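You operate a simulated robot arm through the tools that you are given. There is no shell and no other tool. Be economical: measure what you need, move in short steps, check, and stop when the job is done.

You run a simulated robot arm. Do the job below in one go: nothing can be reset, and whatever is moved stays where it is left.

JOB
Take the red disc and leave it in the grey tray. Shut the white drawer. Switch the round red switch off. Take the green ring from the shelf under the grey desk and leave it on the red tape there. Open the slotted guard. Any order will do. The slotted guard goes anticlockwise seen from above.

It is judged by the outcome, as a careful person would: the job done as asked, and still so three seconds after it is handed in. It fails if anything else is knocked over, pushed out of place, dropped, spilled or broken.

ROBOT AND FRAMES
A 7-joint arm with a fingered hand on a trunk, on a base that drives. Base frame: it is fixed to the floor where the robot stands at the start and does not move with it; the origin is under the middle of the robot, x ahead of it, y to its left, z up; the surface under the hand at the start is at about z = 740. Units: mm, rad, N and s.
With the tool pointing down near the work surface it reaches from about 360 to 840 mm from the robot's upright axis, wherever it stands. Its first joint turns from -2.007 to 2.007 rad. Places, roughly: green ring (3x3x2 cm) [-5400, 2500, 400]; grey tray (49x29x9 cm) [500, -100, 800]; red disc (12x12x6 cm) [700, -100, 800]; red tape (6x6x2 cm) [-5200, 2500, 400]; round red switch [-4300, 2500, 1500]; slotted guard [-3500, -1700, 1000]; white drawer [-4500, 2900, 800]. Payload 5 kg.
The tool frame sits at the grasp point between the pads (the TCP): z along the fingers, y along the line on which they close. The tips reach 32 mm beyond it. The gripper opens to 160 mm. The gripper's body begins 89 mm behind the TCP. The gripper is a hand of 4 fingers: y runs from the thumb to the fingers, the wrist lies at [0, 0, -267] in the tool frame, and closing takes about 1.5 s.
Orientation is told as [roll, pitch, yaw] about the base's x, y, z axes, in that order, counted from this pose: with the fingers straight down and closing along the base's y, the tool's x points along the base's -x, its y along +y and its z along -z.

CONTROLS
- The arm moves only by the tool arm_command. Its argument "steps" is a list of rows, each a list of 7 numbers: the shift along the tool's x, y, z in mm, then the turn, a rotation vector about the tool's x, y, z in rad, then the opening, from 0 (shut) to 1 (fully open). In form: [[tx, ty, tz, ax, ay, az, hand], ...]. A call has 1 to 10 rows; each row is the pose to reach, as a shift and turn from the pose commanded when the call began, along the tool's axes at that moment. Each row takes 0.2 s and may step no farther than 50 mm and 0.15 rad from the row before; otherwise, or with a gripper value out of range, the whole call is refused. Where a pose cannot be reached the arm comes as near as it can. A force on the tool above 40 N (or 10 N above the force at the start of the call, whichever is more), or a blocked arm, ends the call early, and 0.2 s more pass. Each finger travels about 108 mm/s and halts on what it meets, pressing with about 27 N; the grip force reading is that of the motor and also rises with nothing between the fingers. The clock runs only during rows and for 0.2 s after the last one: add rows that repeat a pose to give the fingers time. It gives the time, the measured TCP pose, the force on the tool (base axes), the opening and the grip force at its end, in the units of the frame above (readings bear some noise), with the torque about the TCP (base axes, N m) and any sound that the robot's microphone picked up.
- Cameras (640 x 400 px; columns grow to the right, rows downward): "scene" is now at [3.6, 117, 1593.6]; the picture's right is [-0.43, -0.90, 0.00], its down [-0.74, 0.35, -0.58] and it looks along [0.52, -0.25, -0.82] (base axes); focal length 259 px, centre (320, 200). "wrist" rides on the gripper at [80, -4, -114] in the tool frame; the picture's right is [0.05, 1.00, 0.00], its down [-0.82, 0.04, -0.58] and it looks along [-0.58, 0.03, 0.82] (tool axes); focal length 265 px, centre (320, 200). There is no depth. A picture from a camera that has moved, and an enlarged one, comes with that camera's place and axes in the base frame and with its lens. The place of the scene camera against the robot may be out by one fixed shift of up to 12 mm in any direction.
- grab_frame(camera): a new picture of that camera. No time passes.
- lift_body(by): slides the trunk up (or, below 0, down) by that many mm; the arm and the scene camera ride with it, the base frame stays. It gives what a move gives, with no picture.
- steer(legs): drives the robot by 1 to 6 legs, each [ahead, turn to the left] in mm and rad, along the robot's own axes; the way and the turn of a leg run together, so that a leg with both is an arc; at most 1500 mm and 3.142 rad a leg. The arm and the cameras ride along, it lands a little off, and it stops where it bumps. It gives what a move gives.
- preshape(shape): the hand has 4 fingers and takes this shape, open, in about a second: jaw (thumb against the fingers, like two jaws); tri (thumb and two fingers); tip (a fingertip pinch); poke (one finger out to press); point (the index stretched); flat (the hand flat); cup (the hand cupped); fist (a fist). The gripper value then closes the fingers along that shape, each until it touches; the sizes above hold for jaw. It gives what a move gives, with no picture.
- turn_head(pan, tilt): turns the head with the scene camera to pan (to the left, within 2.705 rad either way) and tilt (down, from -0.506 to 1.204), counted from straight ahead of the robot. It gives what a move gives.
- close_up(camera, box): a new picture of the part [left, top, right, bottom] of that camera's present view, enlarged. No time passes.
- finish_job(): hands the job in; it is judged then, once.

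Go step by step. Nothing tells you exact positions but the pictures and the camera data: compare them with the known pose of the tool, close in by small moves and look again before you grip or let go. The budget is 165 turns and 120 pictures, counting those below and the enlarged ones. Unless the task says otherwise, let go and move clear before handing in, and close with one line.

The tools are called after "Request:" as a command line: name --pt "numbers of a row" for each row, then --argument value for the rest, lists and objects as JSON in quotes. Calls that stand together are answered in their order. arm_command: Moves the arm, as the interface text tells. Its arguments: {"type":"object","properties":{"steps":{"type":"array","items":{"type":"array","items":{"type":"number"}}}},"required":["steps"]} The other tools are called the same way: lift_body (by) slides the trunk up or down; preshape (shape) gives the hand a shape; steer (legs) drives the base; turn_head (pan, tilt) turns the head that bears the scene camera; grab_frame (camera) takes a picture; close_up (camera, box) takes an enlarged picture of a part of a camera's view; finish_job () hands the job in.

At the start:

```text
time: 0.0
tool_pos: [533.0, 114.9, 1008.3]
tool_rot: [0.002, 0.001, -0.002]
wrist_force: [-0.1, 0.3, 0.3]
moment: [0.0, -0.02, -0.02]
grip_width: 160.0
grasp_force: 0.0
shape: jaw
trunk travel left (down, up): [-725.0, 265.0]
robot x, y, heading: [0.3, 0.4, -0.001]
head pan, tilt: [-0.449, 0.955]
```

scene: 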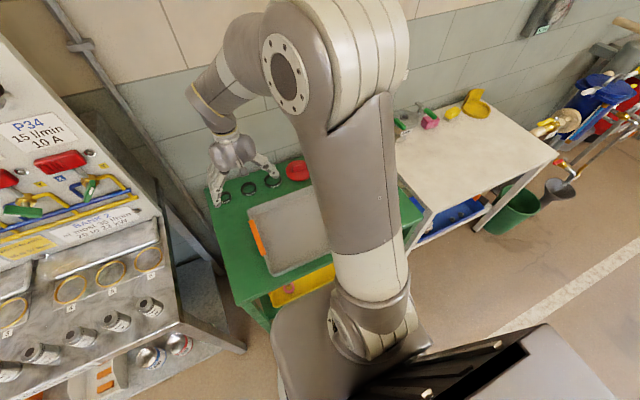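
wrist: 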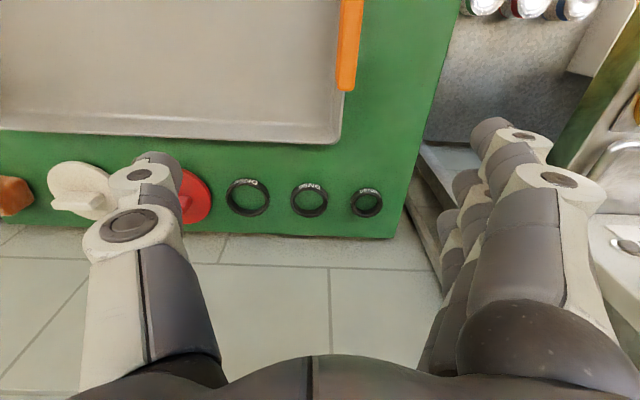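

I see the green table with the grey tray and the red disc beyond it, partly behind the thumb. I'll look closer before moving.

Request:
close_up --camera "scene" --box '[200, 130, 360, 230]'

Request:
arm_command --pt "0 -40 0 0 0 0 1" --pt "0 -80 0 0 0 0 1" --pt "0 -120 0 0 0 0 1" --pt "0 -160 0 0 0 0 1" --pt "0 -190 0 0 0 0 1"

Request:
grab_frame --camera "wrist"

```text
4.00 times, centred on (280, 180) of scene
camera zoom: at [3.6, 117.0, 1593.6], right [-0.43, -0.9, 0.0], down [-0.74, 0.35, -0.58], along [0.52, -0.25, -0.82], focal length 1037 px, centre (480, 280)
```

zoom: 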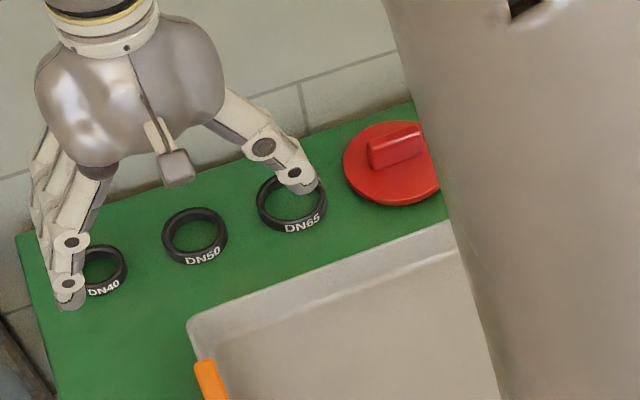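

```text
time: 1.2
tool_pos: [531.1, -76.3, 1007.7]
tool_rot: [-0.001, 0.0, 0.0]
wrist_force: [0.7, 0.2, 0.3]
moment: [-0.01, -0.01, -0.01]
grip_width: 160.2
grasp_force: 0.0
shape: jaw
trunk travel left (down, up): [-725.0, 265.0]
robot x, y, heading: [-2.2, 0.8, -0.001]
head pan, tilt: [-0.449, 0.955]
```

```text
116 pictures are left
camera wrist: at [449.3, -80.5, 1122.7], right [-0.05, 1.0, 0.0], down [0.82, 0.04, 0.58], along [0.58, 0.03, -0.82], focal length 265 px, centre (320, 200)
```

wrist: 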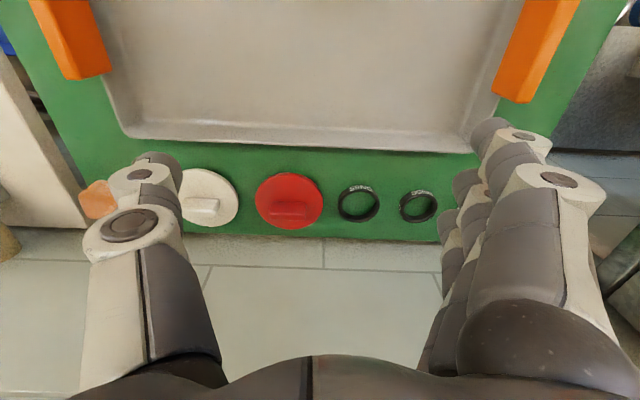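

The red disc is a lid with a ridge handle at roughly (712, -116), the ridge running along y. I'll turn the hand to close along x, half open, and then look again.

Request:
arm_command --pt "0 0 0 0 0 0.15 0.6" --pt "0 0 0 0 0 0.3 0.6" --pt "0 0 0 0 0 0.45 0.6" --pt "0 0 0 0 0 0.6 0.6" --pt "0 0 0 0 0 0.75 0.6" --pt "0 0 0 0 0 0.9 0.6" --pt "0 0 0 0 0 1.05 0.6" --pt "0 0 0 0 0 1.2 0.6" --pt "0 0 0 0 0 1.35 0.6" --pt "0 0 0 0 0 1.5 0.6"

Request:
arm_command --pt "0 40 0 0 0 0.07 0.6" --pt "0 80 0 0 0 0.07 0.6" --pt "0 120 0 0 0 0.07 0.6" --pt "0 120 0 0 0 0.07 0.6"

Request:
grab_frame --camera "wrist"

Request:
grab_frame --camera "scene"

```text
time: 3.4
tool_pos: [532.3, -75.4, 1008.0]
tool_rot: [0.001, 0.001, -1.504]
wrist_force: [-0.8, -0.9, 0.3]
moment: [0.01, -0.01, -0.03]
grip_width: 96.4
grasp_force: 0.0
shape: jaw
trunk travel left (down, up): [-725.0, 265.0]
robot x, y, heading: [0.9, -0.1, -0.003]
head pan, tilt: [-0.449, 0.955]
```

```text
time: 4.4
tool_pos: [653.7, -67.8, 1007.4]
tool_rot: [-0.001, 0.0, -1.571]
wrist_force: [-0.4, 0.3, 0.0]
moment: [-0.01, 0.02, 0.02]
grip_width: 96.4
grasp_force: 0.0
shape: jaw
trunk travel left (down, up): [-725.0, 265.0]
robot x, y, heading: [-3.2, -1.1, 0.002]
head pan, tilt: [-0.449, 0.955]
```

```text
115 pictures are left
camera wrist: at [649.5, 12.0, 1122.7], right [1.0, 0.05, 0.0], down [0.04, -0.82, 0.58], along [0.03, -0.58, -0.82], focal length 265 px, centre (320, 200)
```

wrist: 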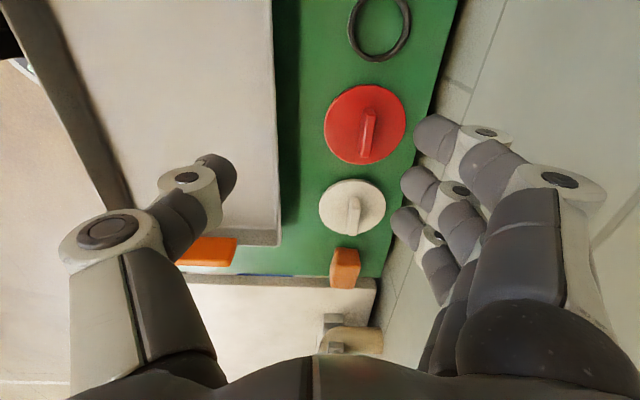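

```text
114 pictures are left
camera scene: at [3.3, 116.9, 1593.7], right [-0.43, -0.9, 0.0], down [-0.74, 0.35, -0.58], along [0.52, -0.25, -0.82], focal length 259 px, centre (320, 200)
```

scene: 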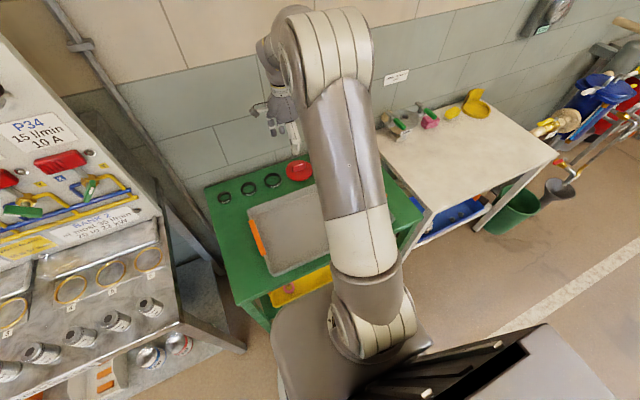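

The ridge lies around (722, -114), with its top near z 770, and the wall is close behind. I'll tilt the hand slightly so the wrist leans away from the wall, then come down partway and look.

Request:
arm_command --pt "-20 20 20 -0.1 0 0 0.5" --pt "-46 35 50 -0.2 0 0 0.45" --pt "-46 45 90 -0.2 0 0 0.45" --pt "-46 48 130 -0.2 0 0 0.45" --pt "-46 48 130 -0.2 0 0 0.45"

Request:
grab_frame --camera "wrist"

Request:
close_up --camera "scene" --box '[200, 90, 360, 190]'

```text
time: 5.6
tool_pos: [701.0, -112.5, 880.2]
tool_rot: [0.2, -0.001, -1.57]
wrist_force: [-0.4, 0.0, 0.1]
moment: [-0.01, 0.03, 0.0]
grip_width: 72.7
grasp_force: 0.1
shape: jaw
trunk travel left (down, up): [-725.0, 265.0]
robot x, y, heading: [-0.2, -0.7, 0.001]
head pan, tilt: [-0.449, 0.955]
```

```text
113 pictures are left
camera wrist: at [674.4, -31.4, 992.2], right [0.98, 0.05, 0.2], down [-0.07, -0.82, 0.57], along [0.19, -0.58, -0.79], focal length 265 px, centre (320, 200)
```

wrist: 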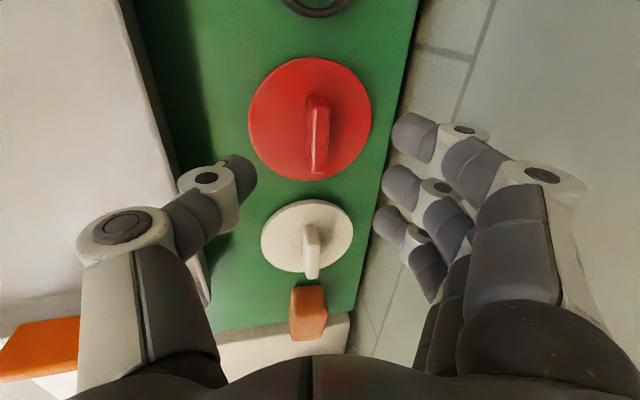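

```text
4.00 times, centred on (280, 140) of scene
camera zoom: at [3.5, 116.8, 1593.7], right [-0.43, -0.9, 0.0], down [-0.73, 0.35, -0.58], along [0.52, -0.25, -0.82], focal length 1037 px, centre (480, 440)
```

zoom: 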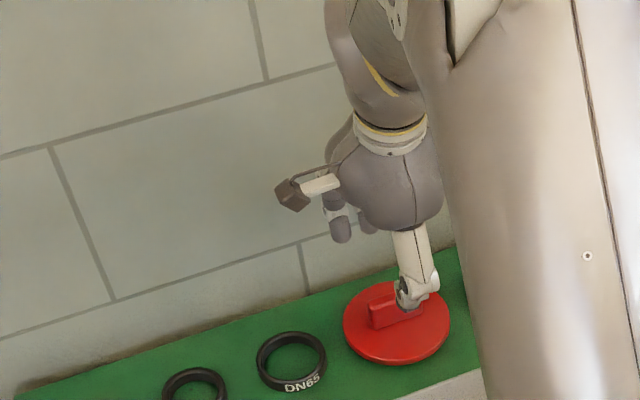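

The ridge is lined up between thumb and fingers, so I'll advance straight along the tool axis.

Request:
arm_command --pt "-4 0 30 0 0 0 0.45" --pt "-6 0 60 0 0 0 0.45" --pt "-6 0 76 0 0 0 0.45" --pt "-6 0 84 0 0 0 0.45"

Request:
grab_frame --camera "wrist"

Request:
close_up --camera "scene" --box '[240, 110, 340, 200]'

```text
time: 6.6
tool_pos: [719.9, -118.4, 796.1]
tool_rot: [0.2, -0.001, -1.572]
wrist_force: [-0.9, 0.2, 2.3]
moment: [0.01, 0.12, 0.0]
grip_width: 72.7
grasp_force: 0.0
shape: jaw
trunk travel left (down, up): [-725.0, 265.0]
robot x, y, heading: [0.0, -2.4, 0.0]
head pan, tilt: [-0.449, 0.955]
```

```text
111 pictures are left
camera wrist: at [691.7, -37.7, 909.1], right [0.98, 0.05, 0.2], down [-0.07, -0.82, 0.57], along [0.19, -0.58, -0.79], focal length 265 px, centre (320, 200)
```

wrist: 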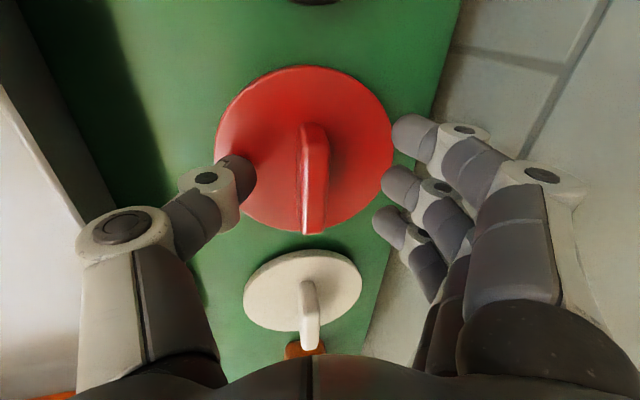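

```text
4.44 times, centred on (290, 155) of scene
camera zoom: at [3.3, 116.9, 1593.7], right [-0.43, -0.9, 0.0], down [-0.73, 0.35, -0.58], along [0.52, -0.25, -0.82], focal length 1152 px, centre (453, 400)
```

zoom: 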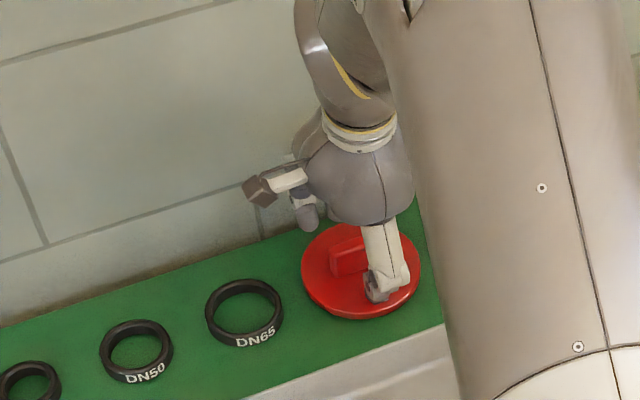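

The thumb and fingers straddle the ridge, so I'll close.

Request:
arm_command --pt "0 0 0 0 0 0 0.3" --pt "0 0 0 0 0 0 0.15" --pt "0 0 0 0 0 0 0" --pt "0 0 0 0 0 0 0" --pt "0 0 0 0 0 0 0" --pt "0 0 0 0 0 0 0" --pt "0 0 0 0 0 0 0"

Request:
grab_frame --camera "wrist"

```text
time: 8.2
tool_pos: [718.5, -118.5, 796.6]
tool_rot: [0.199, 0.0, -1.572]
wrist_force: [-0.3, 0.0, -0.3]
moment: [0.0, 0.07, 0.02]
grip_width: 11.0
grasp_force: 27.1
shape: jaw
trunk travel left (down, up): [-725.0, 265.0]
robot x, y, heading: [-0.1, 0.8, -0.001]
head pan, tilt: [-0.449, 0.955]
```

```text
109 pictures are left
camera wrist: at [691.7, -37.6, 908.4], right [0.98, 0.05, 0.2], down [-0.07, -0.82, 0.57], along [0.19, -0.58, -0.79], focal length 265 px, centre (320, 200)
```

wrist: 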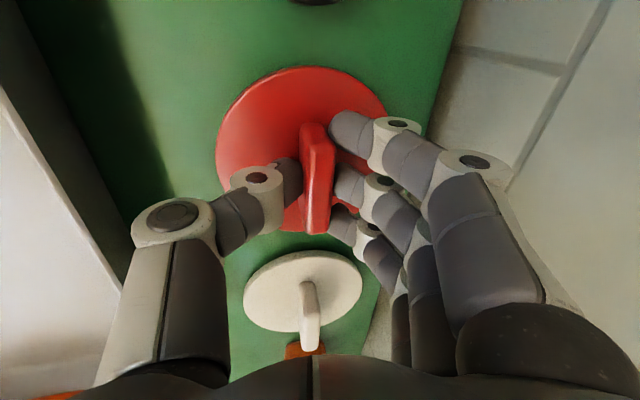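

The ridge is gripped at 11 mm wide. I'll lift straight up.

Request:
arm_command --pt "0 5 -25 0 0 0 0" --pt "0 10 -49 0 0 0 0" --pt "0 18 -90 0 0 0 0" --pt "0 24 -120 0 0 0 0" --pt "0 24 -120 0 0 0 0"

Request:
arm_command --pt "0 -45 -9 0 0 0 0" --pt "0 -90 -18 0 0 0 0" --pt "0 -135 -27 0 0 0 0" --pt "0 -180 -36 0 0 0 0" --pt "0 -225 -45 0 0 0 0" --pt "0 -260 -53 0 0 0 0" --pt "0 -260 -53 0 0 0 0"

Request:
grab_frame --camera "wrist"

Request:
grab_frame --camera "scene"

```text
time: 9.4
tool_pos: [717.7, -118.4, 921.0]
tool_rot: [0.198, 0.0, -1.57]
wrist_force: [0.6, -0.1, -3.6]
moment: [0.01, 0.02, 0.02]
grip_width: 11.2
grasp_force: 27.1
shape: jaw
trunk travel left (down, up): [-725.0, 265.0]
robot x, y, heading: [0.0, 1.6, -0.001]
head pan, tilt: [-0.449, 0.955]
```

```text
time: 11.0
tool_pos: [451.2, -115.8, 925.4]
tool_rot: [0.202, 0.001, -1.57]
wrist_force: [-0.8, 0.0, -4.4]
moment: [0.01, 0.03, -0.02]
grip_width: 11.1
grasp_force: 27.5
shape: jaw
trunk travel left (down, up): [-725.0, 265.0]
robot x, y, heading: [3.1, 0.1, -0.004]
head pan, tilt: [-0.449, 0.955]
```

```text
108 pictures are left
camera wrist: at [424.3, -35.7, 1036.3], right [0.98, 0.05, 0.2], down [-0.07, -0.82, 0.57], along [0.19, -0.58, -0.79], focal length 265 px, centre (320, 200)
```

wrist: 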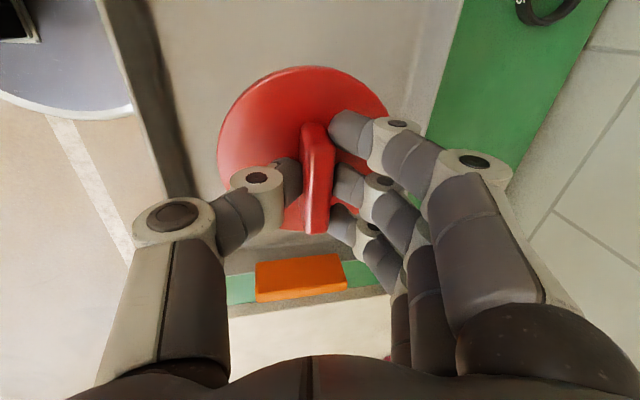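

```text
107 pictures are left
camera scene: at [4.1, 116.7, 1593.6], right [-0.43, -0.9, 0.0], down [-0.74, 0.35, -0.58], along [0.52, -0.25, -0.82], focal length 259 px, centre (320, 200)
```

scene: 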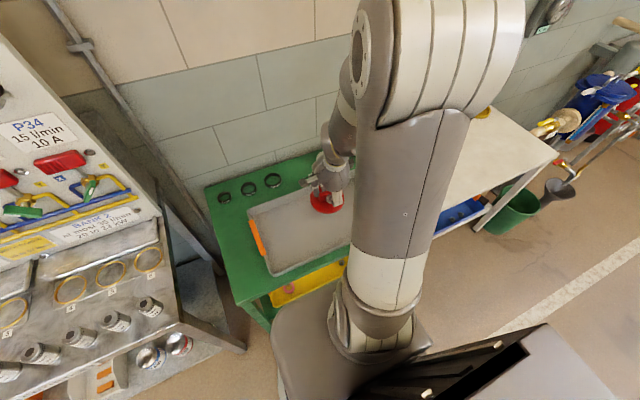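

The disc hangs over the middle of the tray, so I'll lower it in small steps.

Request:
arm_command --pt "0 -8 40 0 0 0 0" --pt "0 -16 80 0 0 0 0" --pt "0 -21 104 0 0 0 0" --pt "0 -22 110 0 0 0 0" --pt "0 -22 110 0 0 0 0"

Request:
grab_frame --camera "wrist"

```text
time: 12.2
tool_pos: [452.9, -119.9, 806.7]
tool_rot: [0.201, -0.001, -1.571]
wrist_force: [0.4, 0.2, -4.3]
moment: [0.02, 0.0, -0.01]
grip_width: 10.9
grasp_force: 26.9
shape: jaw
trunk travel left (down, up): [-725.0, 265.0]
robot x, y, heading: [3.3, 2.4, -0.001]
head pan, tilt: [-0.449, 0.955]
```

```text
106 pictures are left
camera wrist: at [426.5, -39.0, 919.2], right [0.98, 0.05, 0.2], down [-0.07, -0.82, 0.57], along [0.19, -0.58, -0.79], focal length 265 px, centre (320, 200)
```

wrist: 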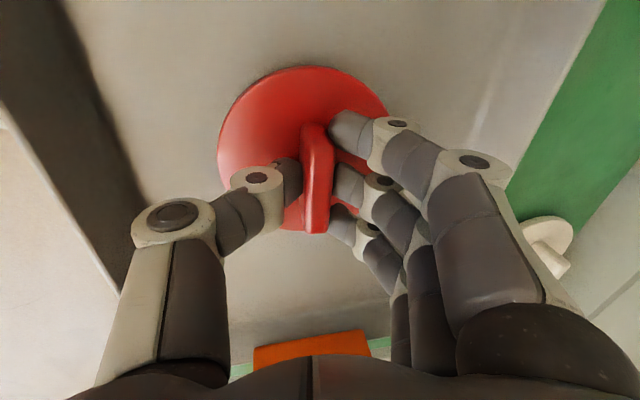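

Request:
arm_command --pt "0 -0.6 3 0 0 0 0" --pt "0 -1.2 6 0 0 0 0" --pt "0 -1.2 6 0 0 0 0"

```text
time: 13.0
tool_pos: [453.1, -118.8, 802.2]
tool_rot: [0.201, 0.001, -1.571]
wrist_force: [1.3, 0.2, 2.3]
moment: [0.0, 0.0, 0.02]
grip_width: 10.9
grasp_force: 26.9
shape: jaw
trunk travel left (down, up): [-725.0, 265.0]
robot x, y, heading: [0.5, -1.0, 0.003]
head pan, tilt: [-0.449, 0.955]
```

The disc rests on the tray floor, since the force has flipped sign. I'll release it and back away.

Request:
arm_command --pt "0 0 0 0 0 0 0.15" --pt "0 0 0 0 0 0 0.3" --pt "0 0 0 0 0 0 0.45" --pt "0 0 0 0 0 0 0.45" --pt "0 0 -40 0 0 0 0.45" --pt "0 0 -80 0 0 0 0.45" --pt "0 20 -120 0 0 0 0.45" --pt "0 30 -170 0 0 0 0.45" --pt "0 30 -210 0 0 0 0.45"

Request:
grab_frame --camera "wrist"

Request:
turn_head --pan 2.6 --tilt 0.3

Request:
grab_frame --camera "scene"

```text
refused: row 8 steps farther than a row can; nothing moved
```

```text
105 pictures are left
camera wrist: at [426.0, -38.5, 913.5], right [0.98, 0.05, 0.2], down [-0.07, -0.82, 0.57], along [0.19, -0.58, -0.79], focal length 265 px, centre (320, 200)
```

wrist: 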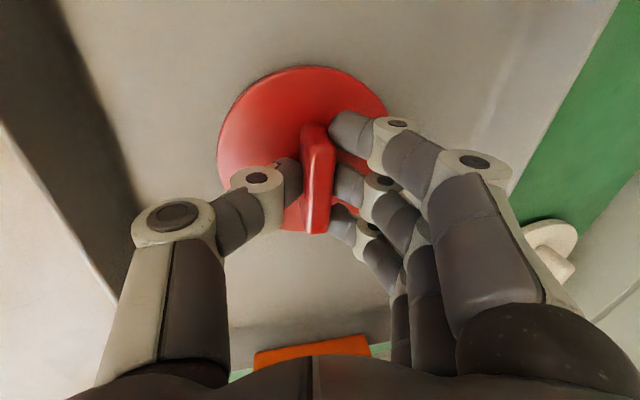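

```text
time: 15.6
tool_pos: [453.2, -118.2, 801.8]
tool_rot: [0.201, 0.0, -1.57]
wrist_force: [3.3, 0.0, 5.3]
moment: [-0.05, -0.05, 0.04]
grip_width: 11.0
grasp_force: 27.2
shape: jaw
trunk travel left (down, up): [-725.0, 265.0]
robot x, y, heading: [-0.2, -0.8, 0.006]
head pan, tilt: [2.601, 0.3]
```

```text
104 pictures are left
camera scene: at [-141.8, 196.5, 1649.9], right [0.52, 0.86, 0.0], down [0.25, -0.15, -0.96], along [-0.82, 0.49, -0.3], focal length 259 px, centre (320, 200)
```

scene: 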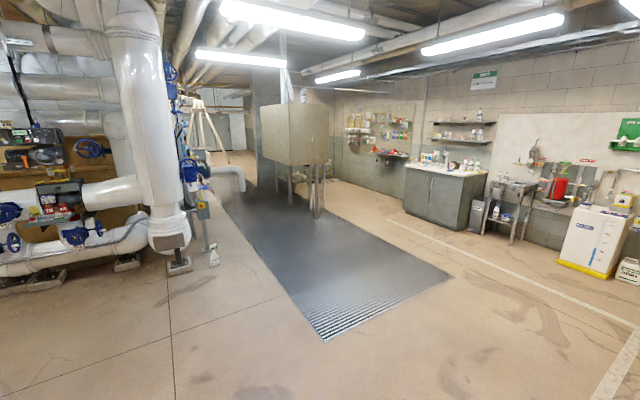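

That call was refused because one step was too long. I'll repeat the release with shorter steps.

Request:
arm_command --pt "0 0 0 0 0 0 0.15" --pt "0 0 0 0 0 0 0.3" --pt "0 0 0 0 0 0 0.45" --pt "0 0 0 0 0 0 0.45" --pt "0 0 -40 0 0 0 0.45" --pt "0 0 -80 0 0 0 0.45" --pt "0 15 -120 0 0 0 0.45" --pt "0 25 -165 0 0 0 0.45" --pt "0 25 -210 0 0 0 0.45"

Request:
grab_frame --camera "wrist"

Request:
turn_head --pan -2.6 --tilt 0.3

Request:
grab_frame --camera "scene"

```text
time: 17.6
tool_pos: [437.2, -117.4, 1012.4]
tool_rot: [0.201, -0.001, -1.569]
wrist_force: [-0.5, -0.8, 0.9]
moment: [0.02, 0.0, -0.01]
grip_width: 71.5
grasp_force: 0.1
shape: jaw
trunk travel left (down, up): [-725.0, 265.0]
robot x, y, heading: [1.8, -0.4, 0.004]
head pan, tilt: [2.601, 0.3]
```

```text
103 pictures are left
camera wrist: at [409.2, -37.5, 1123.5], right [0.98, 0.05, 0.2], down [-0.07, -0.82, 0.57], along [0.19, -0.58, -0.79], focal length 265 px, centre (320, 200)
```

wrist: 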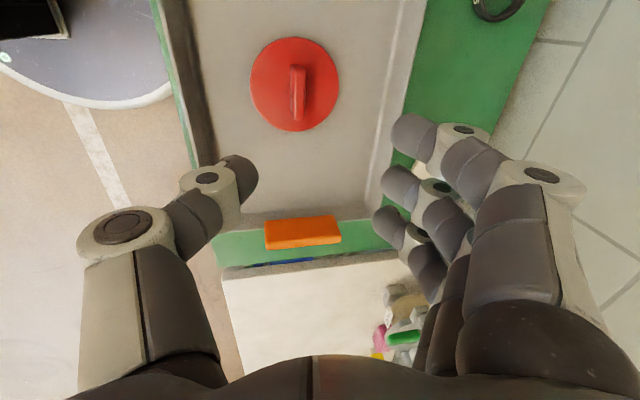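

```text
time: 21.7
tool_pos: [436.9, -118.4, 1010.4]
tool_rot: [0.202, 0.0, -1.571]
wrist_force: [-0.3, 0.2, -0.2]
moment: [-0.02, 0.0, -0.01]
grip_width: 71.3
grasp_force: 0.0
shape: jaw
trunk travel left (down, up): [-725.0, 265.0]
robot x, y, heading: [-1.8, -1.6, 0.004]
head pan, tilt: [-2.601, 0.3]
```

```text
102 pictures are left
camera scene: at [-141.8, 100.2, 1649.9], right [-0.52, 0.86, 0.0], down [0.25, 0.15, -0.96], along [-0.82, -0.49, -0.3], focal length 259 px, centre (320, 200)
```

scene: 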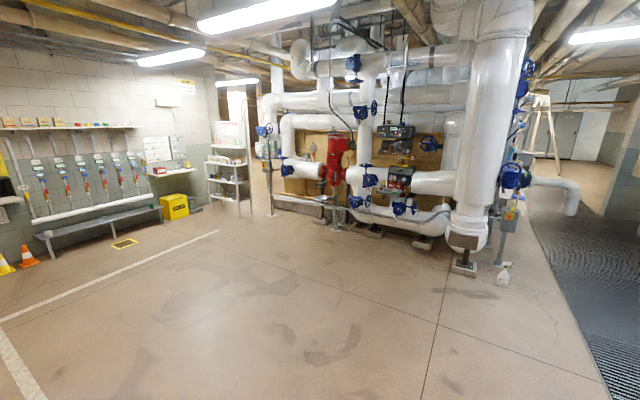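

The disc sits in the tray. Next I'll back away from the table, turn towards the grey desk, and take a closer look.

Request:
steer --legs '[[-800, 0]]'

Request:
turn_head --pan 2.65 --tilt 0.2

Request:
close_up --camera "scene" --box '[160, 60, 480, 260]'

```text
time: 26.0
tool_pos: [-377.8, -119.4, 1010.9]
tool_rot: [0.202, 0.0, -1.591]
wrist_force: [0.9, -0.8, -0.1]
moment: [-0.02, -0.03, 0.06]
grip_width: 71.5
grasp_force: 0.1
shape: jaw
trunk travel left (down, up): [-725.0, 265.0]
robot x, y, heading: [-808.8, 11.2, -0.024]
head pan, tilt: [-2.601, 0.3]
```

```text
time: 30.1
tool_pos: [-377.3, -119.3, 1010.3]
tool_rot: [0.2, -0.001, -1.59]
wrist_force: [-0.7, 0.5, 0.2]
moment: [-0.01, 0.02, 0.03]
grip_width: 71.5
grasp_force: 0.0
shape: jaw
trunk travel left (down, up): [-725.0, 265.0]
robot x, y, heading: [-810.9, 11.9, -0.022]
head pan, tilt: [2.649, 0.201]
```

```text
2.00 times, centred on (320, 160) of scene
camera zoom: at [-951.5, 203.4, 1659.2], right [0.49, 0.87, 0.0], down [0.17, -0.1, -0.98], along [-0.85, 0.48, -0.2], focal length 518 px, centre (320, 280)
```

zoom: 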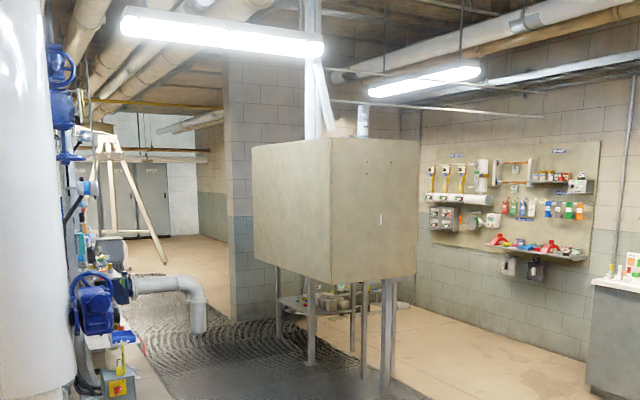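

A large box on legs blocks my view of the desk, and the desk shelf seems to be behind or under it. I'll drive around to the right side to see it.

Request:
steer --legs '[[0, 2.24], [1500, 0], [1100, 0]]'

Request:
turn_head --pan 0.7 --tilt 0.2

Request:
grab_frame --camera "scene"

```text
time: 47.9
tool_pos: [-2544.7, 2475.4, 1010.3]
tool_rot: [0.202, -0.002, 0.667]
wrist_force: [0.0, -0.5, 0.4]
moment: [-0.01, -0.01, 0.0]
grip_width: 71.3
grasp_force: 0.0
shape: jaw
trunk travel left (down, up): [-725.0, 265.0]
robot x, y, heading: [-2368.7, 2056.6, 2.237]
head pan, tilt: [2.649, 0.201]
```

```text
time: 49.8
tool_pos: [-2544.4, 2476.1, 1010.5]
tool_rot: [0.201, -0.002, 0.668]
wrist_force: [-0.1, 0.9, -0.1]
moment: [0.01, -0.05, 0.0]
grip_width: 71.3
grasp_force: 0.0
shape: jaw
trunk travel left (down, up): [-725.0, 265.0]
robot x, y, heading: [-2367.4, 2060.3, 2.236]
head pan, tilt: [0.7, 0.201]
```

```text
100 pictures are left
camera scene: at [-2547.1, 1925.5, 1659.2], right [0.2, 0.98, 0.0], down [0.2, -0.04, -0.98], along [-0.96, 0.2, -0.2], focal length 259 px, centre (320, 200)
```

scene: 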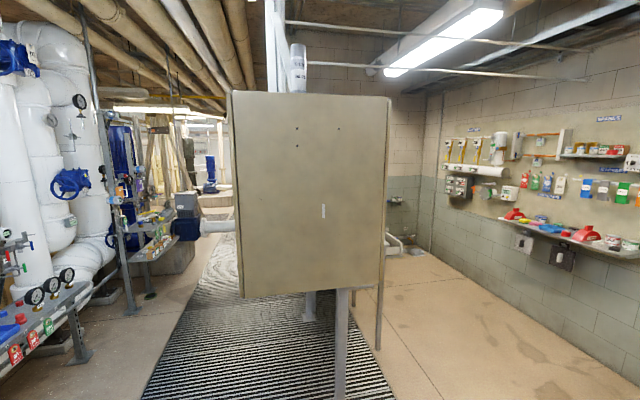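

That is the back of a panel, so its front and the desk face away from me. I'll go around on the right.

Request:
steer --legs '[[0, -0.25], [1350, 0], [0, 1.04], [1000, 0]]'

Request:
turn_head --pan 0.6 --tilt 0.35

Request:
grab_frame --camera "scene"

```text
time: 64.9
tool_pos: [-4306.0, 3579.2, 1010.0]
tool_rot: [0.201, -0.001, 1.465]
wrist_force: [-0.2, -1.0, -0.4]
moment: [-0.02, 0.0, -0.02]
grip_width: 71.3
grasp_force: 0.0
shape: jaw
trunk travel left (down, up): [-725.0, 265.0]
robot x, y, heading: [-3882.8, 3417.1, 3.035]
head pan, tilt: [0.7, 0.201]
```

```text
time: 65.6
tool_pos: [-4305.2, 3579.9, 1010.8]
tool_rot: [0.201, 0.0, 1.464]
wrist_force: [-0.1, 0.6, -0.7]
moment: [0.02, -0.01, -0.03]
grip_width: 71.4
grasp_force: 0.1
shape: jaw
trunk travel left (down, up): [-725.0, 265.0]
robot x, y, heading: [-3886.6, 3413.5, 3.033]
head pan, tilt: [0.6, 0.351]
```

```text
99 pictures are left
camera scene: at [-3924.0, 3201.0, 1645.2], right [-0.47, 0.88, 0.0], down [0.3, 0.16, -0.94], along [-0.83, -0.44, -0.34], focal length 259 px, centre (320, 200)
```

scene: 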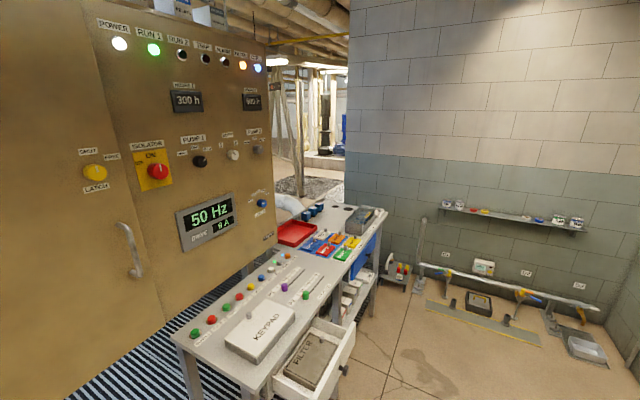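

The panel faces +y, with the red round isolator at roughly (-4300, 2500, 1500). The open drawer, with a FILTER box in it, is at the desk front. I'll zoom in on both.

Request:
close_up --camera "scene" --box '[70, 130, 230, 230]'

Request:
close_up --camera "scene" --box '[200, 230, 440, 400]'

```text
4.00 times, centred on (150, 180) of scene
camera zoom: at [-3924.0, 3201.0, 1645.2], right [-0.47, 0.88, 0.0], down [0.3, 0.16, -0.94], along [-0.83, -0.44, -0.34], focal length 1037 px, centre (1000, 280)
```

zoom: 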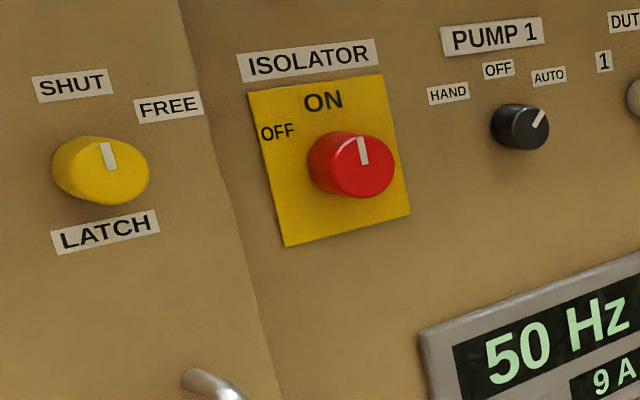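

```text
2.35 times, centred on (320, 315) of scene
camera zoom: at [-3924.0, 3201.0, 1645.2], right [-0.47, 0.88, 0.0], down [0.3, 0.16, -0.94], along [-0.83, -0.44, -0.34], focal length 610 px, centre (320, -71)
```

zoom: 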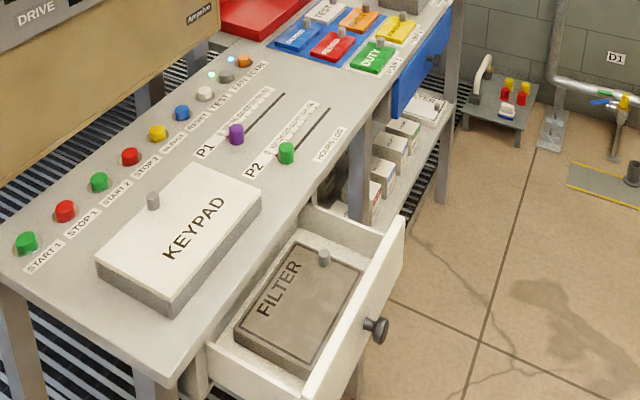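

The isolator is a rotary knob set to ON, with OFF up-left of it. The drawer comes first, so I'll park facing the desk (-y) in front of it.

Request:
steer --legs '[[0, -0.187], [620, 0], [0, 1.866]]'

Request:
turn_head --pan 0.0 --tilt 0.7

Request:
grab_frame --camera "scene"

Request:
grab_frame --camera "wrist"

```text
time: 74.3
tool_pos: [-4582.5, 3154.3, 1010.0]
tool_rot: [0.2, -0.001, -3.123]
wrist_force: [-0.8, 1.2, -0.4]
moment: [0.01, 0.02, -0.01]
grip_width: 71.4
grasp_force: 0.2
shape: jaw
trunk travel left (down, up): [-725.0, 265.0]
robot x, y, heading: [-4468.2, 3594.8, -1.55]
head pan, tilt: [0.6, 0.351]
```

```text
time: 75.3
tool_pos: [-4582.0, 3154.1, 1010.4]
tool_rot: [0.203, -0.001, -3.124]
wrist_force: [0.0, 0.6, 0.0]
moment: [-0.01, 0.07, 0.0]
grip_width: 71.3
grasp_force: 0.0
shape: jaw
trunk travel left (down, up): [-725.0, 265.0]
robot x, y, heading: [-4473.2, 3591.2, -1.553]
head pan, tilt: [0.0, 0.7]
```

```text
96 pictures are left
camera scene: at [-4317.0, 3563.0, 1613.8], right [-1.0, -0.02, 0.0], down [-0.01, 0.64, -0.77], along [0.01, -0.77, -0.64], focal length 259 px, centre (320, 200)
```

scene: 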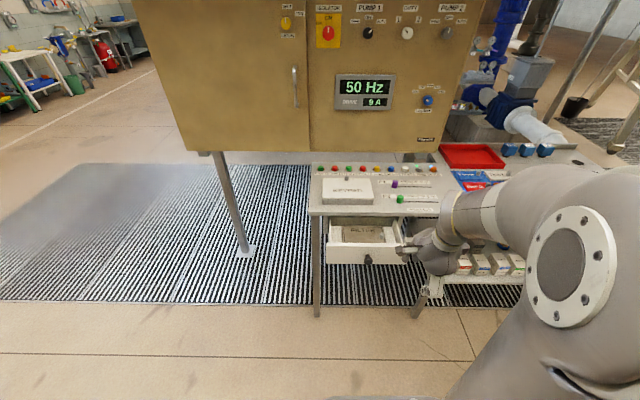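

```text
95 pictures are left
camera wrist: at [-4503.5, 3182.8, 1122.8], right [0.07, -0.98, 0.2], down [-0.82, 0.06, 0.57], along [-0.57, -0.2, -0.79], focal length 265 px, centre (320, 200)
```

wrist: 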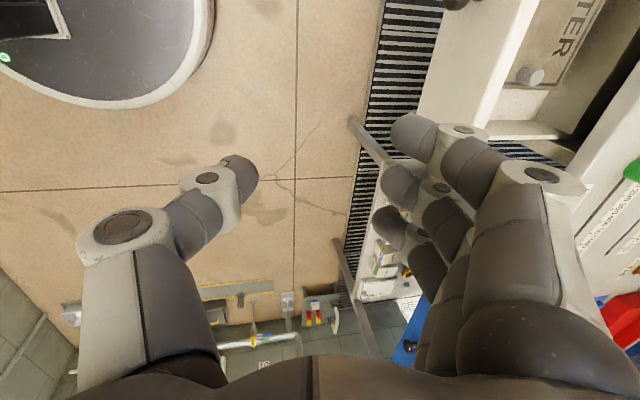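

I triangulate the drawer knob at about (-4476, 2990, 863). I'll make a fist, tilt the hand forward, and line it up in front of the knob.

Request:
arm_command --pt "25 0 0 -0.15 0 0 0.45" --pt "50 0 0 -0.3 0 0 0.45" --pt "75 0 0 -0.45 0 0 0.45" --pt "106 0 0 -0.6 0 0 0.45" --pt "106 0 0 -0.6 0 0 0.45"

Request:
preshape --shape "fist"

Request:
grab_frame --camera "wrist"

Request:
close_up --camera "scene" --box '[280, 160, 520, 320]'

```text
time: 76.5
tool_pos: [-4500.3, 3071.5, 1052.8]
tool_rot: [0.799, -0.001, 3.115]
wrist_force: [8.1, -2.2, -0.1]
moment: [0.1, 0.6, -0.47]
grip_width: 71.3
grasp_force: 0.0
shape: jaw
out of reach, approached as far as the arm can: row 2, 3, 4, 5
trunk travel left (down, up): [-725.0, 265.0]
robot x, y, heading: [-4475.2, 3593.6, -1.557]
head pan, tilt: [0.0, 0.7]
```

```text
time: 77.4
tool_pos: [-4505.2, 3072.1, 1054.7]
tool_rot: [0.798, 0.001, 3.108]
wrist_force: [-0.3, 1.2, -0.3]
moment: [0.01, 0.0, 0.01]
grip_width: 0.0
grasp_force: 0.0
shape: fist
trunk travel left (down, up): [-725.0, 265.0]
robot x, y, heading: [-4473.0, 3589.1, -1.557]
head pan, tilt: [0.0, 0.7]
```

```text
94 pictures are left
camera wrist: at [-4421.7, 3153.2, 1131.9], right [0.03, -0.7, 0.72], down [-0.8, 0.41, 0.43], along [-0.6, -0.59, -0.55], focal length 265 px, centre (320, 200)
```

wrist: 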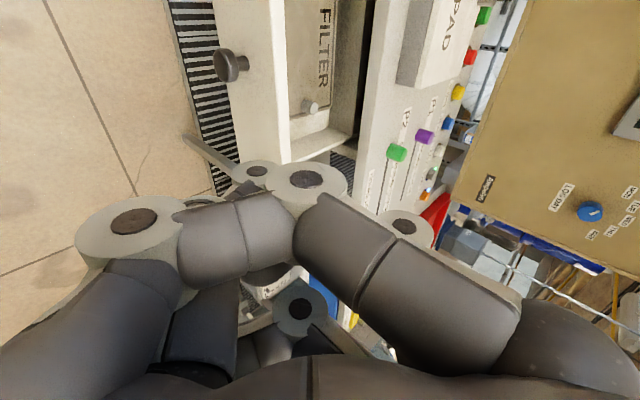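

```text
2.50 times, centred on (400, 240) of scene
camera zoom: at [-4317.2, 3563.2, 1613.8], right [-1.0, -0.02, 0.0], down [-0.01, 0.64, -0.76], along [0.01, -0.76, -0.64], focal length 648 px, centre (120, 100)
```

zoom: 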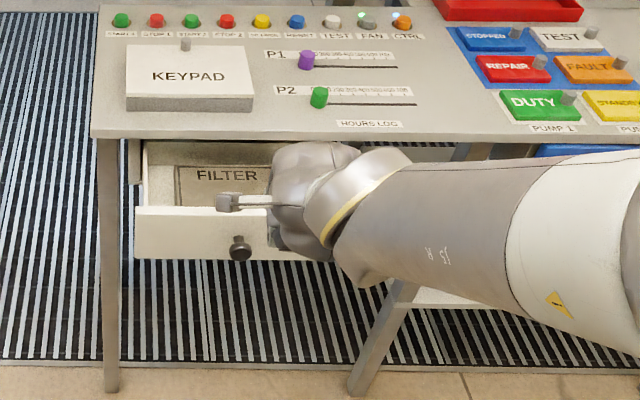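

The arm is cramped here. I'll back up 200 mm, lower the trunk, and level the hand.

Request:
steer --legs '[[-200, 0]]'

Request:
arm_command --pt "0 0 0 -0.15 0 0 0" --pt "0 0 0 -0.3 0 0 0" --pt "0 0 0 -0.45 0 0 0" --pt "0 0 0 -0.6 0 0 0" --pt "0 0 0 -0.6 0 0 0"

Request:
lift_body --by -180

Request:
grab_frame --camera "wrist"

Request:
grab_frame --camera "scene"

```text
time: 79.0
tool_pos: [-4479.6, 3267.1, 1054.0]
tool_rot: [0.799, 0.001, -3.116]
wrist_force: [-0.6, 1.1, -0.3]
moment: [-0.01, -0.01, -0.02]
grip_width: 0.1
grasp_force: 0.0
shape: fist
trunk travel left (down, up): [-725.0, 265.0]
robot x, y, heading: [-4475.8, 3785.1, -1.546]
head pan, tilt: [0.0, 0.7]
```

```text
time: 80.2
tool_pos: [-4520.3, 3172.8, 1100.6]
tool_rot: [1.399, -0.004, -3.116]
wrist_force: [4.7, -0.8, -1.1]
moment: [-0.02, 0.04, -0.5]
grip_width: 0.1
grasp_force: 0.1
shape: fist
out of reach, approached as far as the arm can: row 1, 2, 3, 4, 5
trunk travel left (down, up): [-725.0, 265.0]
robot x, y, heading: [-4478.1, 3788.2, -1.555]
head pan, tilt: [0.0, 0.7]
```

```text
time: 82.2
tool_pos: [-4523.1, 3173.6, 920.1]
tool_rot: [1.396, 0.001, -3.118]
wrist_force: [-0.4, 0.1, 0.5]
moment: [-0.01, 0.0, 0.0]
grip_width: 0.1
grasp_force: 0.0
shape: fist
trunk travel left (down, up): [-545.0, 445.0]
robot x, y, heading: [-4473.5, 3788.7, -1.551]
head pan, tilt: [0.0, 0.7]
```

```text
92 pictures are left
camera wrist: at [-4446.8, 3288.4, 937.1], right [0.06, -0.17, 0.98], down [-0.83, 0.54, 0.14], along [-0.56, -0.82, -0.11], focal length 265 px, centre (320, 200)
```

wrist: 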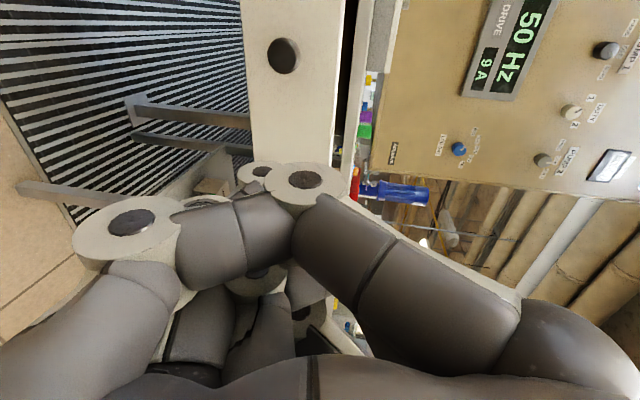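

```text
91 pictures are left
camera scene: at [-4320.9, 3759.4, 1433.8], right [-1.0, -0.02, 0.0], down [-0.01, 0.64, -0.76], along [0.02, -0.76, -0.64], focal length 259 px, centre (320, 200)
```

scene: 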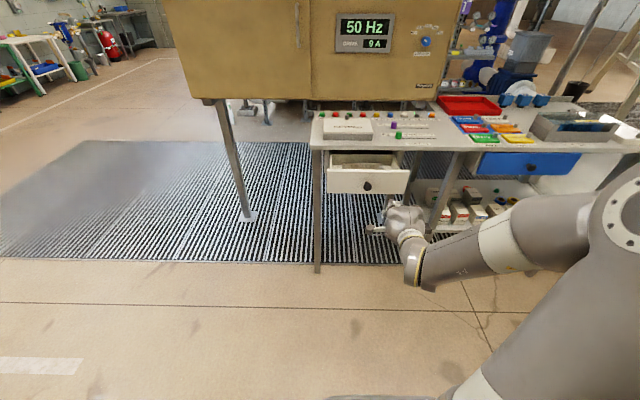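

The knob is level with the hand apart from about 50 mm in height. I'll shift to line up, then approach.

Request:
arm_command --pt "24 -25 4 0 0 0 0" --pt "47 -49 9 0 0 0 0" --pt "47 -41 53 0 0 0 0" --pt "47 -34 97 0 0 0 0" --pt "47 -34 97 0 0 0 0"

Request:
grab_frame --camera "wrist"

Request:
close_up --camera "scene" --box '[300, 100, 500, 260]'

```text
time: 83.4
tool_pos: [-4494.6, 3146.1, 944.4]
tool_rot: [1.397, -0.001, -3.118]
wrist_force: [-0.4, 0.4, -0.4]
moment: [-0.01, 0.03, -0.03]
grip_width: 0.0
grasp_force: 0.0
shape: fist
out of reach, approached as far as the arm can: row 1, 2, 3, 4, 5
trunk travel left (down, up): [-545.0, 445.0]
robot x, y, heading: [-4476.3, 3788.4, -1.549]
head pan, tilt: [0.0, 0.7]
```

```text
90 pictures are left
camera wrist: at [-4417.9, 3261.5, 961.5], right [0.06, -0.17, 0.98], down [-0.83, 0.54, 0.14], along [-0.56, -0.82, -0.11], focal length 265 px, centre (320, 200)
```

wrist: 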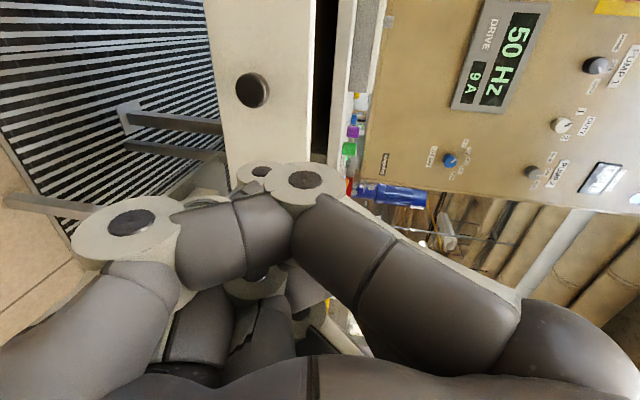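

```text
2.50 times, centred on (400, 180) of scene
camera zoom: at [-4320.8, 3759.3, 1433.8], right [-1.0, -0.02, 0.0], down [-0.01, 0.64, -0.76], along [0.02, -0.76, -0.64], focal length 648 px, centre (120, 250)
```

zoom: 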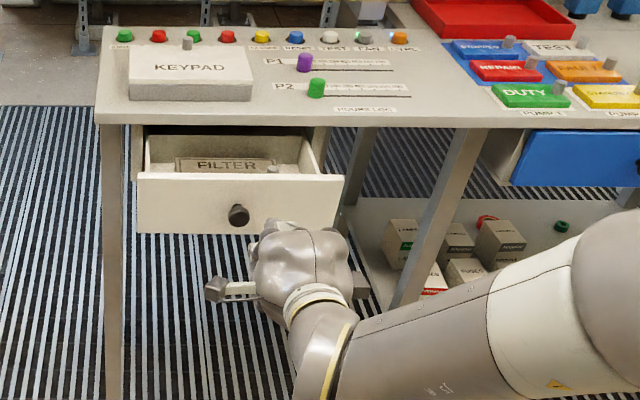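

The arm can't get lower this close to the body. I'll use the trunk for height and the base for the approach.

Request:
lift_body --by -76

Request:
steer --legs '[[110, 0]]'

Request:
grab_frame --camera "wrist"

Request:
close_up --camera "scene" --box '[300, 80, 500, 240]'

```text
time: 84.5
tool_pos: [-4495.7, 3148.3, 869.1]
tool_rot: [1.398, 0.0, -3.117]
wrist_force: [0.2, -0.6, 0.9]
moment: [0.02, 0.01, 0.02]
grip_width: 0.0
grasp_force: 0.0
shape: fist
trunk travel left (down, up): [-469.0, 521.0]
robot x, y, heading: [-4477.6, 3788.5, -1.551]
head pan, tilt: [0.0, 0.7]
```

```text
time: 85.7
tool_pos: [-4492.3, 3035.9, 868.9]
tool_rot: [1.397, 0.0, -3.117]
wrist_force: [-0.3, 0.2, -0.2]
moment: [0.03, 0.01, -0.03]
grip_width: 0.0
grasp_force: 0.0
shape: fist
trunk travel left (down, up): [-469.0, 521.0]
robot x, y, heading: [-4474.1, 3680.2, -1.546]
head pan, tilt: [0.0, 0.7]
```

```text
88 pictures are left
camera wrist: at [-4415.3, 3151.5, 885.4], right [0.06, -0.17, 0.98], down [-0.83, 0.54, 0.14], along [-0.56, -0.82, -0.11], focal length 265 px, centre (320, 200)
```

wrist: 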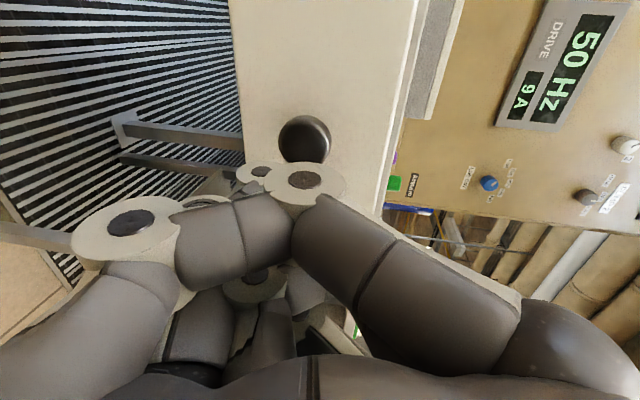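

```text
2.50 times, centred on (400, 160) of scene
camera zoom: at [-4318.4, 3649.2, 1357.8], right [-1.0, -0.02, 0.0], down [-0.01, 0.64, -0.77], along [0.02, -0.76, -0.64], focal length 648 px, centre (120, 300)
```

zoom: 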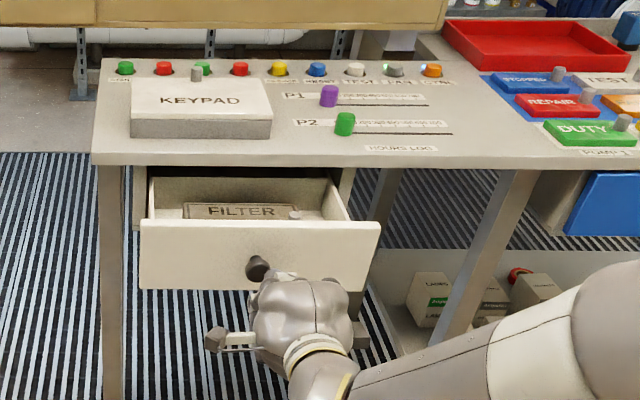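

Request:
lift_body --by -12

Request:
arm_command --pt "8 0 0 0 0 0 0" --pt "15 2 10 0 0 0 0" --pt "15 3 20 0 0 0 0" --pt "15 5 30 0 0 0 0"

```text
time: 86.3
tool_pos: [-4493.6, 3035.7, 856.5]
tool_rot: [1.396, 0.0, -3.117]
wrist_force: [0.7, -0.8, -1.1]
moment: [0.0, 0.0, -0.01]
grip_width: 0.3
grasp_force: 0.1
shape: fist
trunk travel left (down, up): [-457.0, 533.0]
robot x, y, heading: [-4470.3, 3676.5, -1.551]
head pan, tilt: [0.0, 0.7]
```

```text
time: 87.3
tool_pos: [-4480.8, 3020.9, 870.4]
tool_rot: [1.395, 0.001, -3.115]
wrist_force: [0.6, 0.5, 1.2]
moment: [0.0, 0.01, -0.01]
grip_width: 0.1
grasp_force: 0.0
shape: fist
out of reach, approached as far as the arm can: row 2, 3, 4
trunk travel left (down, up): [-457.0, 533.0]
robot x, y, heading: [-4477.4, 3678.3, -1.547]
head pan, tilt: [0.0, 0.7]
```

Request:
lift_body --by -12

Request:
steer --legs '[[60, 0]]'

Request:
close_up --camera "scene" --box '[300, 80, 500, 240]'

```text
time: 87.9
tool_pos: [-4481.0, 3021.6, 858.8]
tool_rot: [1.394, 0.0, -3.116]
wrist_force: [-0.3, 0.0, 0.0]
moment: [0.03, 0.02, 0.01]
grip_width: 0.1
grasp_force: 0.1
shape: fist
trunk travel left (down, up): [-445.0, 545.0]
robot x, y, heading: [-4472.9, 3680.2, -1.547]
head pan, tilt: [0.0, 0.7]
```

```text
time: 88.9
tool_pos: [-4481.3, 2961.0, 858.7]
tool_rot: [1.394, -0.001, -3.119]
wrist_force: [0.5, 0.4, 0.0]
moment: [-0.02, 0.01, -0.02]
grip_width: 0.1
grasp_force: 0.1
shape: fist
trunk travel left (down, up): [-445.0, 545.0]
robot x, y, heading: [-4469.4, 3616.9, -1.551]
head pan, tilt: [0.0, 0.7]
```

```text
2.50 times, centred on (400, 160) of scene
camera zoom: at [-4317.0, 3588.2, 1333.8], right [-1.0, -0.02, 0.0], down [-0.01, 0.64, -0.77], along [0.02, -0.76, -0.64], focal length 648 px, centre (120, 300)
```

zoom: 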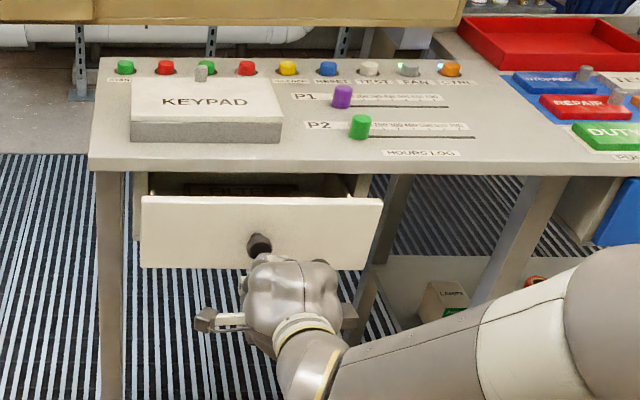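

The drawer is sliding in with almost no force. I'll keep driving in small increments.

Request:
steer --legs '[[45, 0]]'

Request:
close_up --camera "scene" --box '[300, 80, 500, 240]'

```text
time: 89.8
tool_pos: [-4481.1, 2915.1, 858.3]
tool_rot: [1.394, 0.0, -3.116]
wrist_force: [-0.5, 0.4, 0.2]
moment: [0.04, -0.03, 0.03]
grip_width: 0.1
grasp_force: 0.1
shape: fist
trunk travel left (down, up): [-445.0, 545.0]
robot x, y, heading: [-4473.3, 3573.3, -1.545]
head pan, tilt: [0.0, 0.7]
```

```text
2.50 times, centred on (400, 160) of scene
camera zoom: at [-4316.0, 3542.1, 1333.8], right [-1.0, -0.02, 0.0], down [-0.01, 0.64, -0.77], along [0.02, -0.76, -0.64], focal length 648 px, centre (120, 300)
```

zoom: 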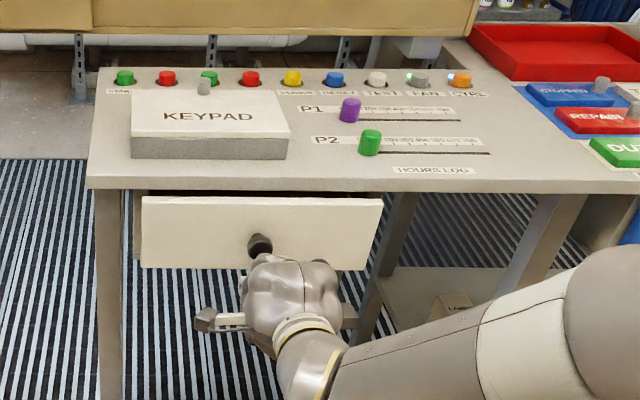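

Request:
steer --legs '[[18, 0]]'

Request:
close_up --camera "scene" --box '[300, 80, 500, 240]'

```text
time: 90.6
tool_pos: [-4478.9, 2897.3, 857.6]
tool_rot: [1.394, -0.001, -3.116]
wrist_force: [0.7, 0.1, 0.1]
moment: [0.0, -0.02, 0.03]
grip_width: 0.0
grasp_force: 0.1
shape: fist
trunk travel left (down, up): [-445.0, 545.0]
robot x, y, heading: [-4473.7, 3556.2, -1.552]
head pan, tilt: [0.0, 0.7]
```

```text
2.50 times, centred on (400, 160) of scene
camera zoom: at [-4315.6, 3523.6, 1333.8], right [-1.0, -0.02, 0.0], down [-0.01, 0.64, -0.77], along [0.02, -0.76, -0.64], focal length 648 px, centre (120, 300)
```

zoom: 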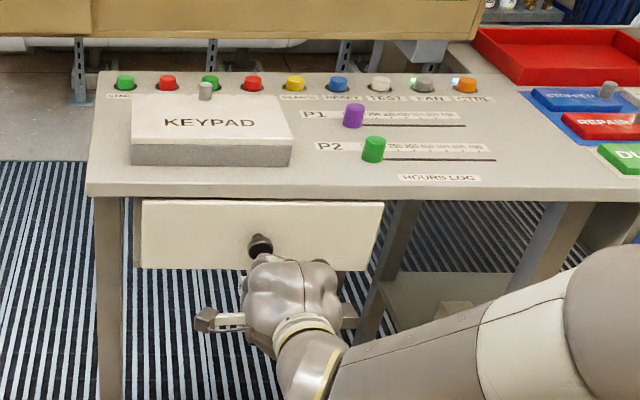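

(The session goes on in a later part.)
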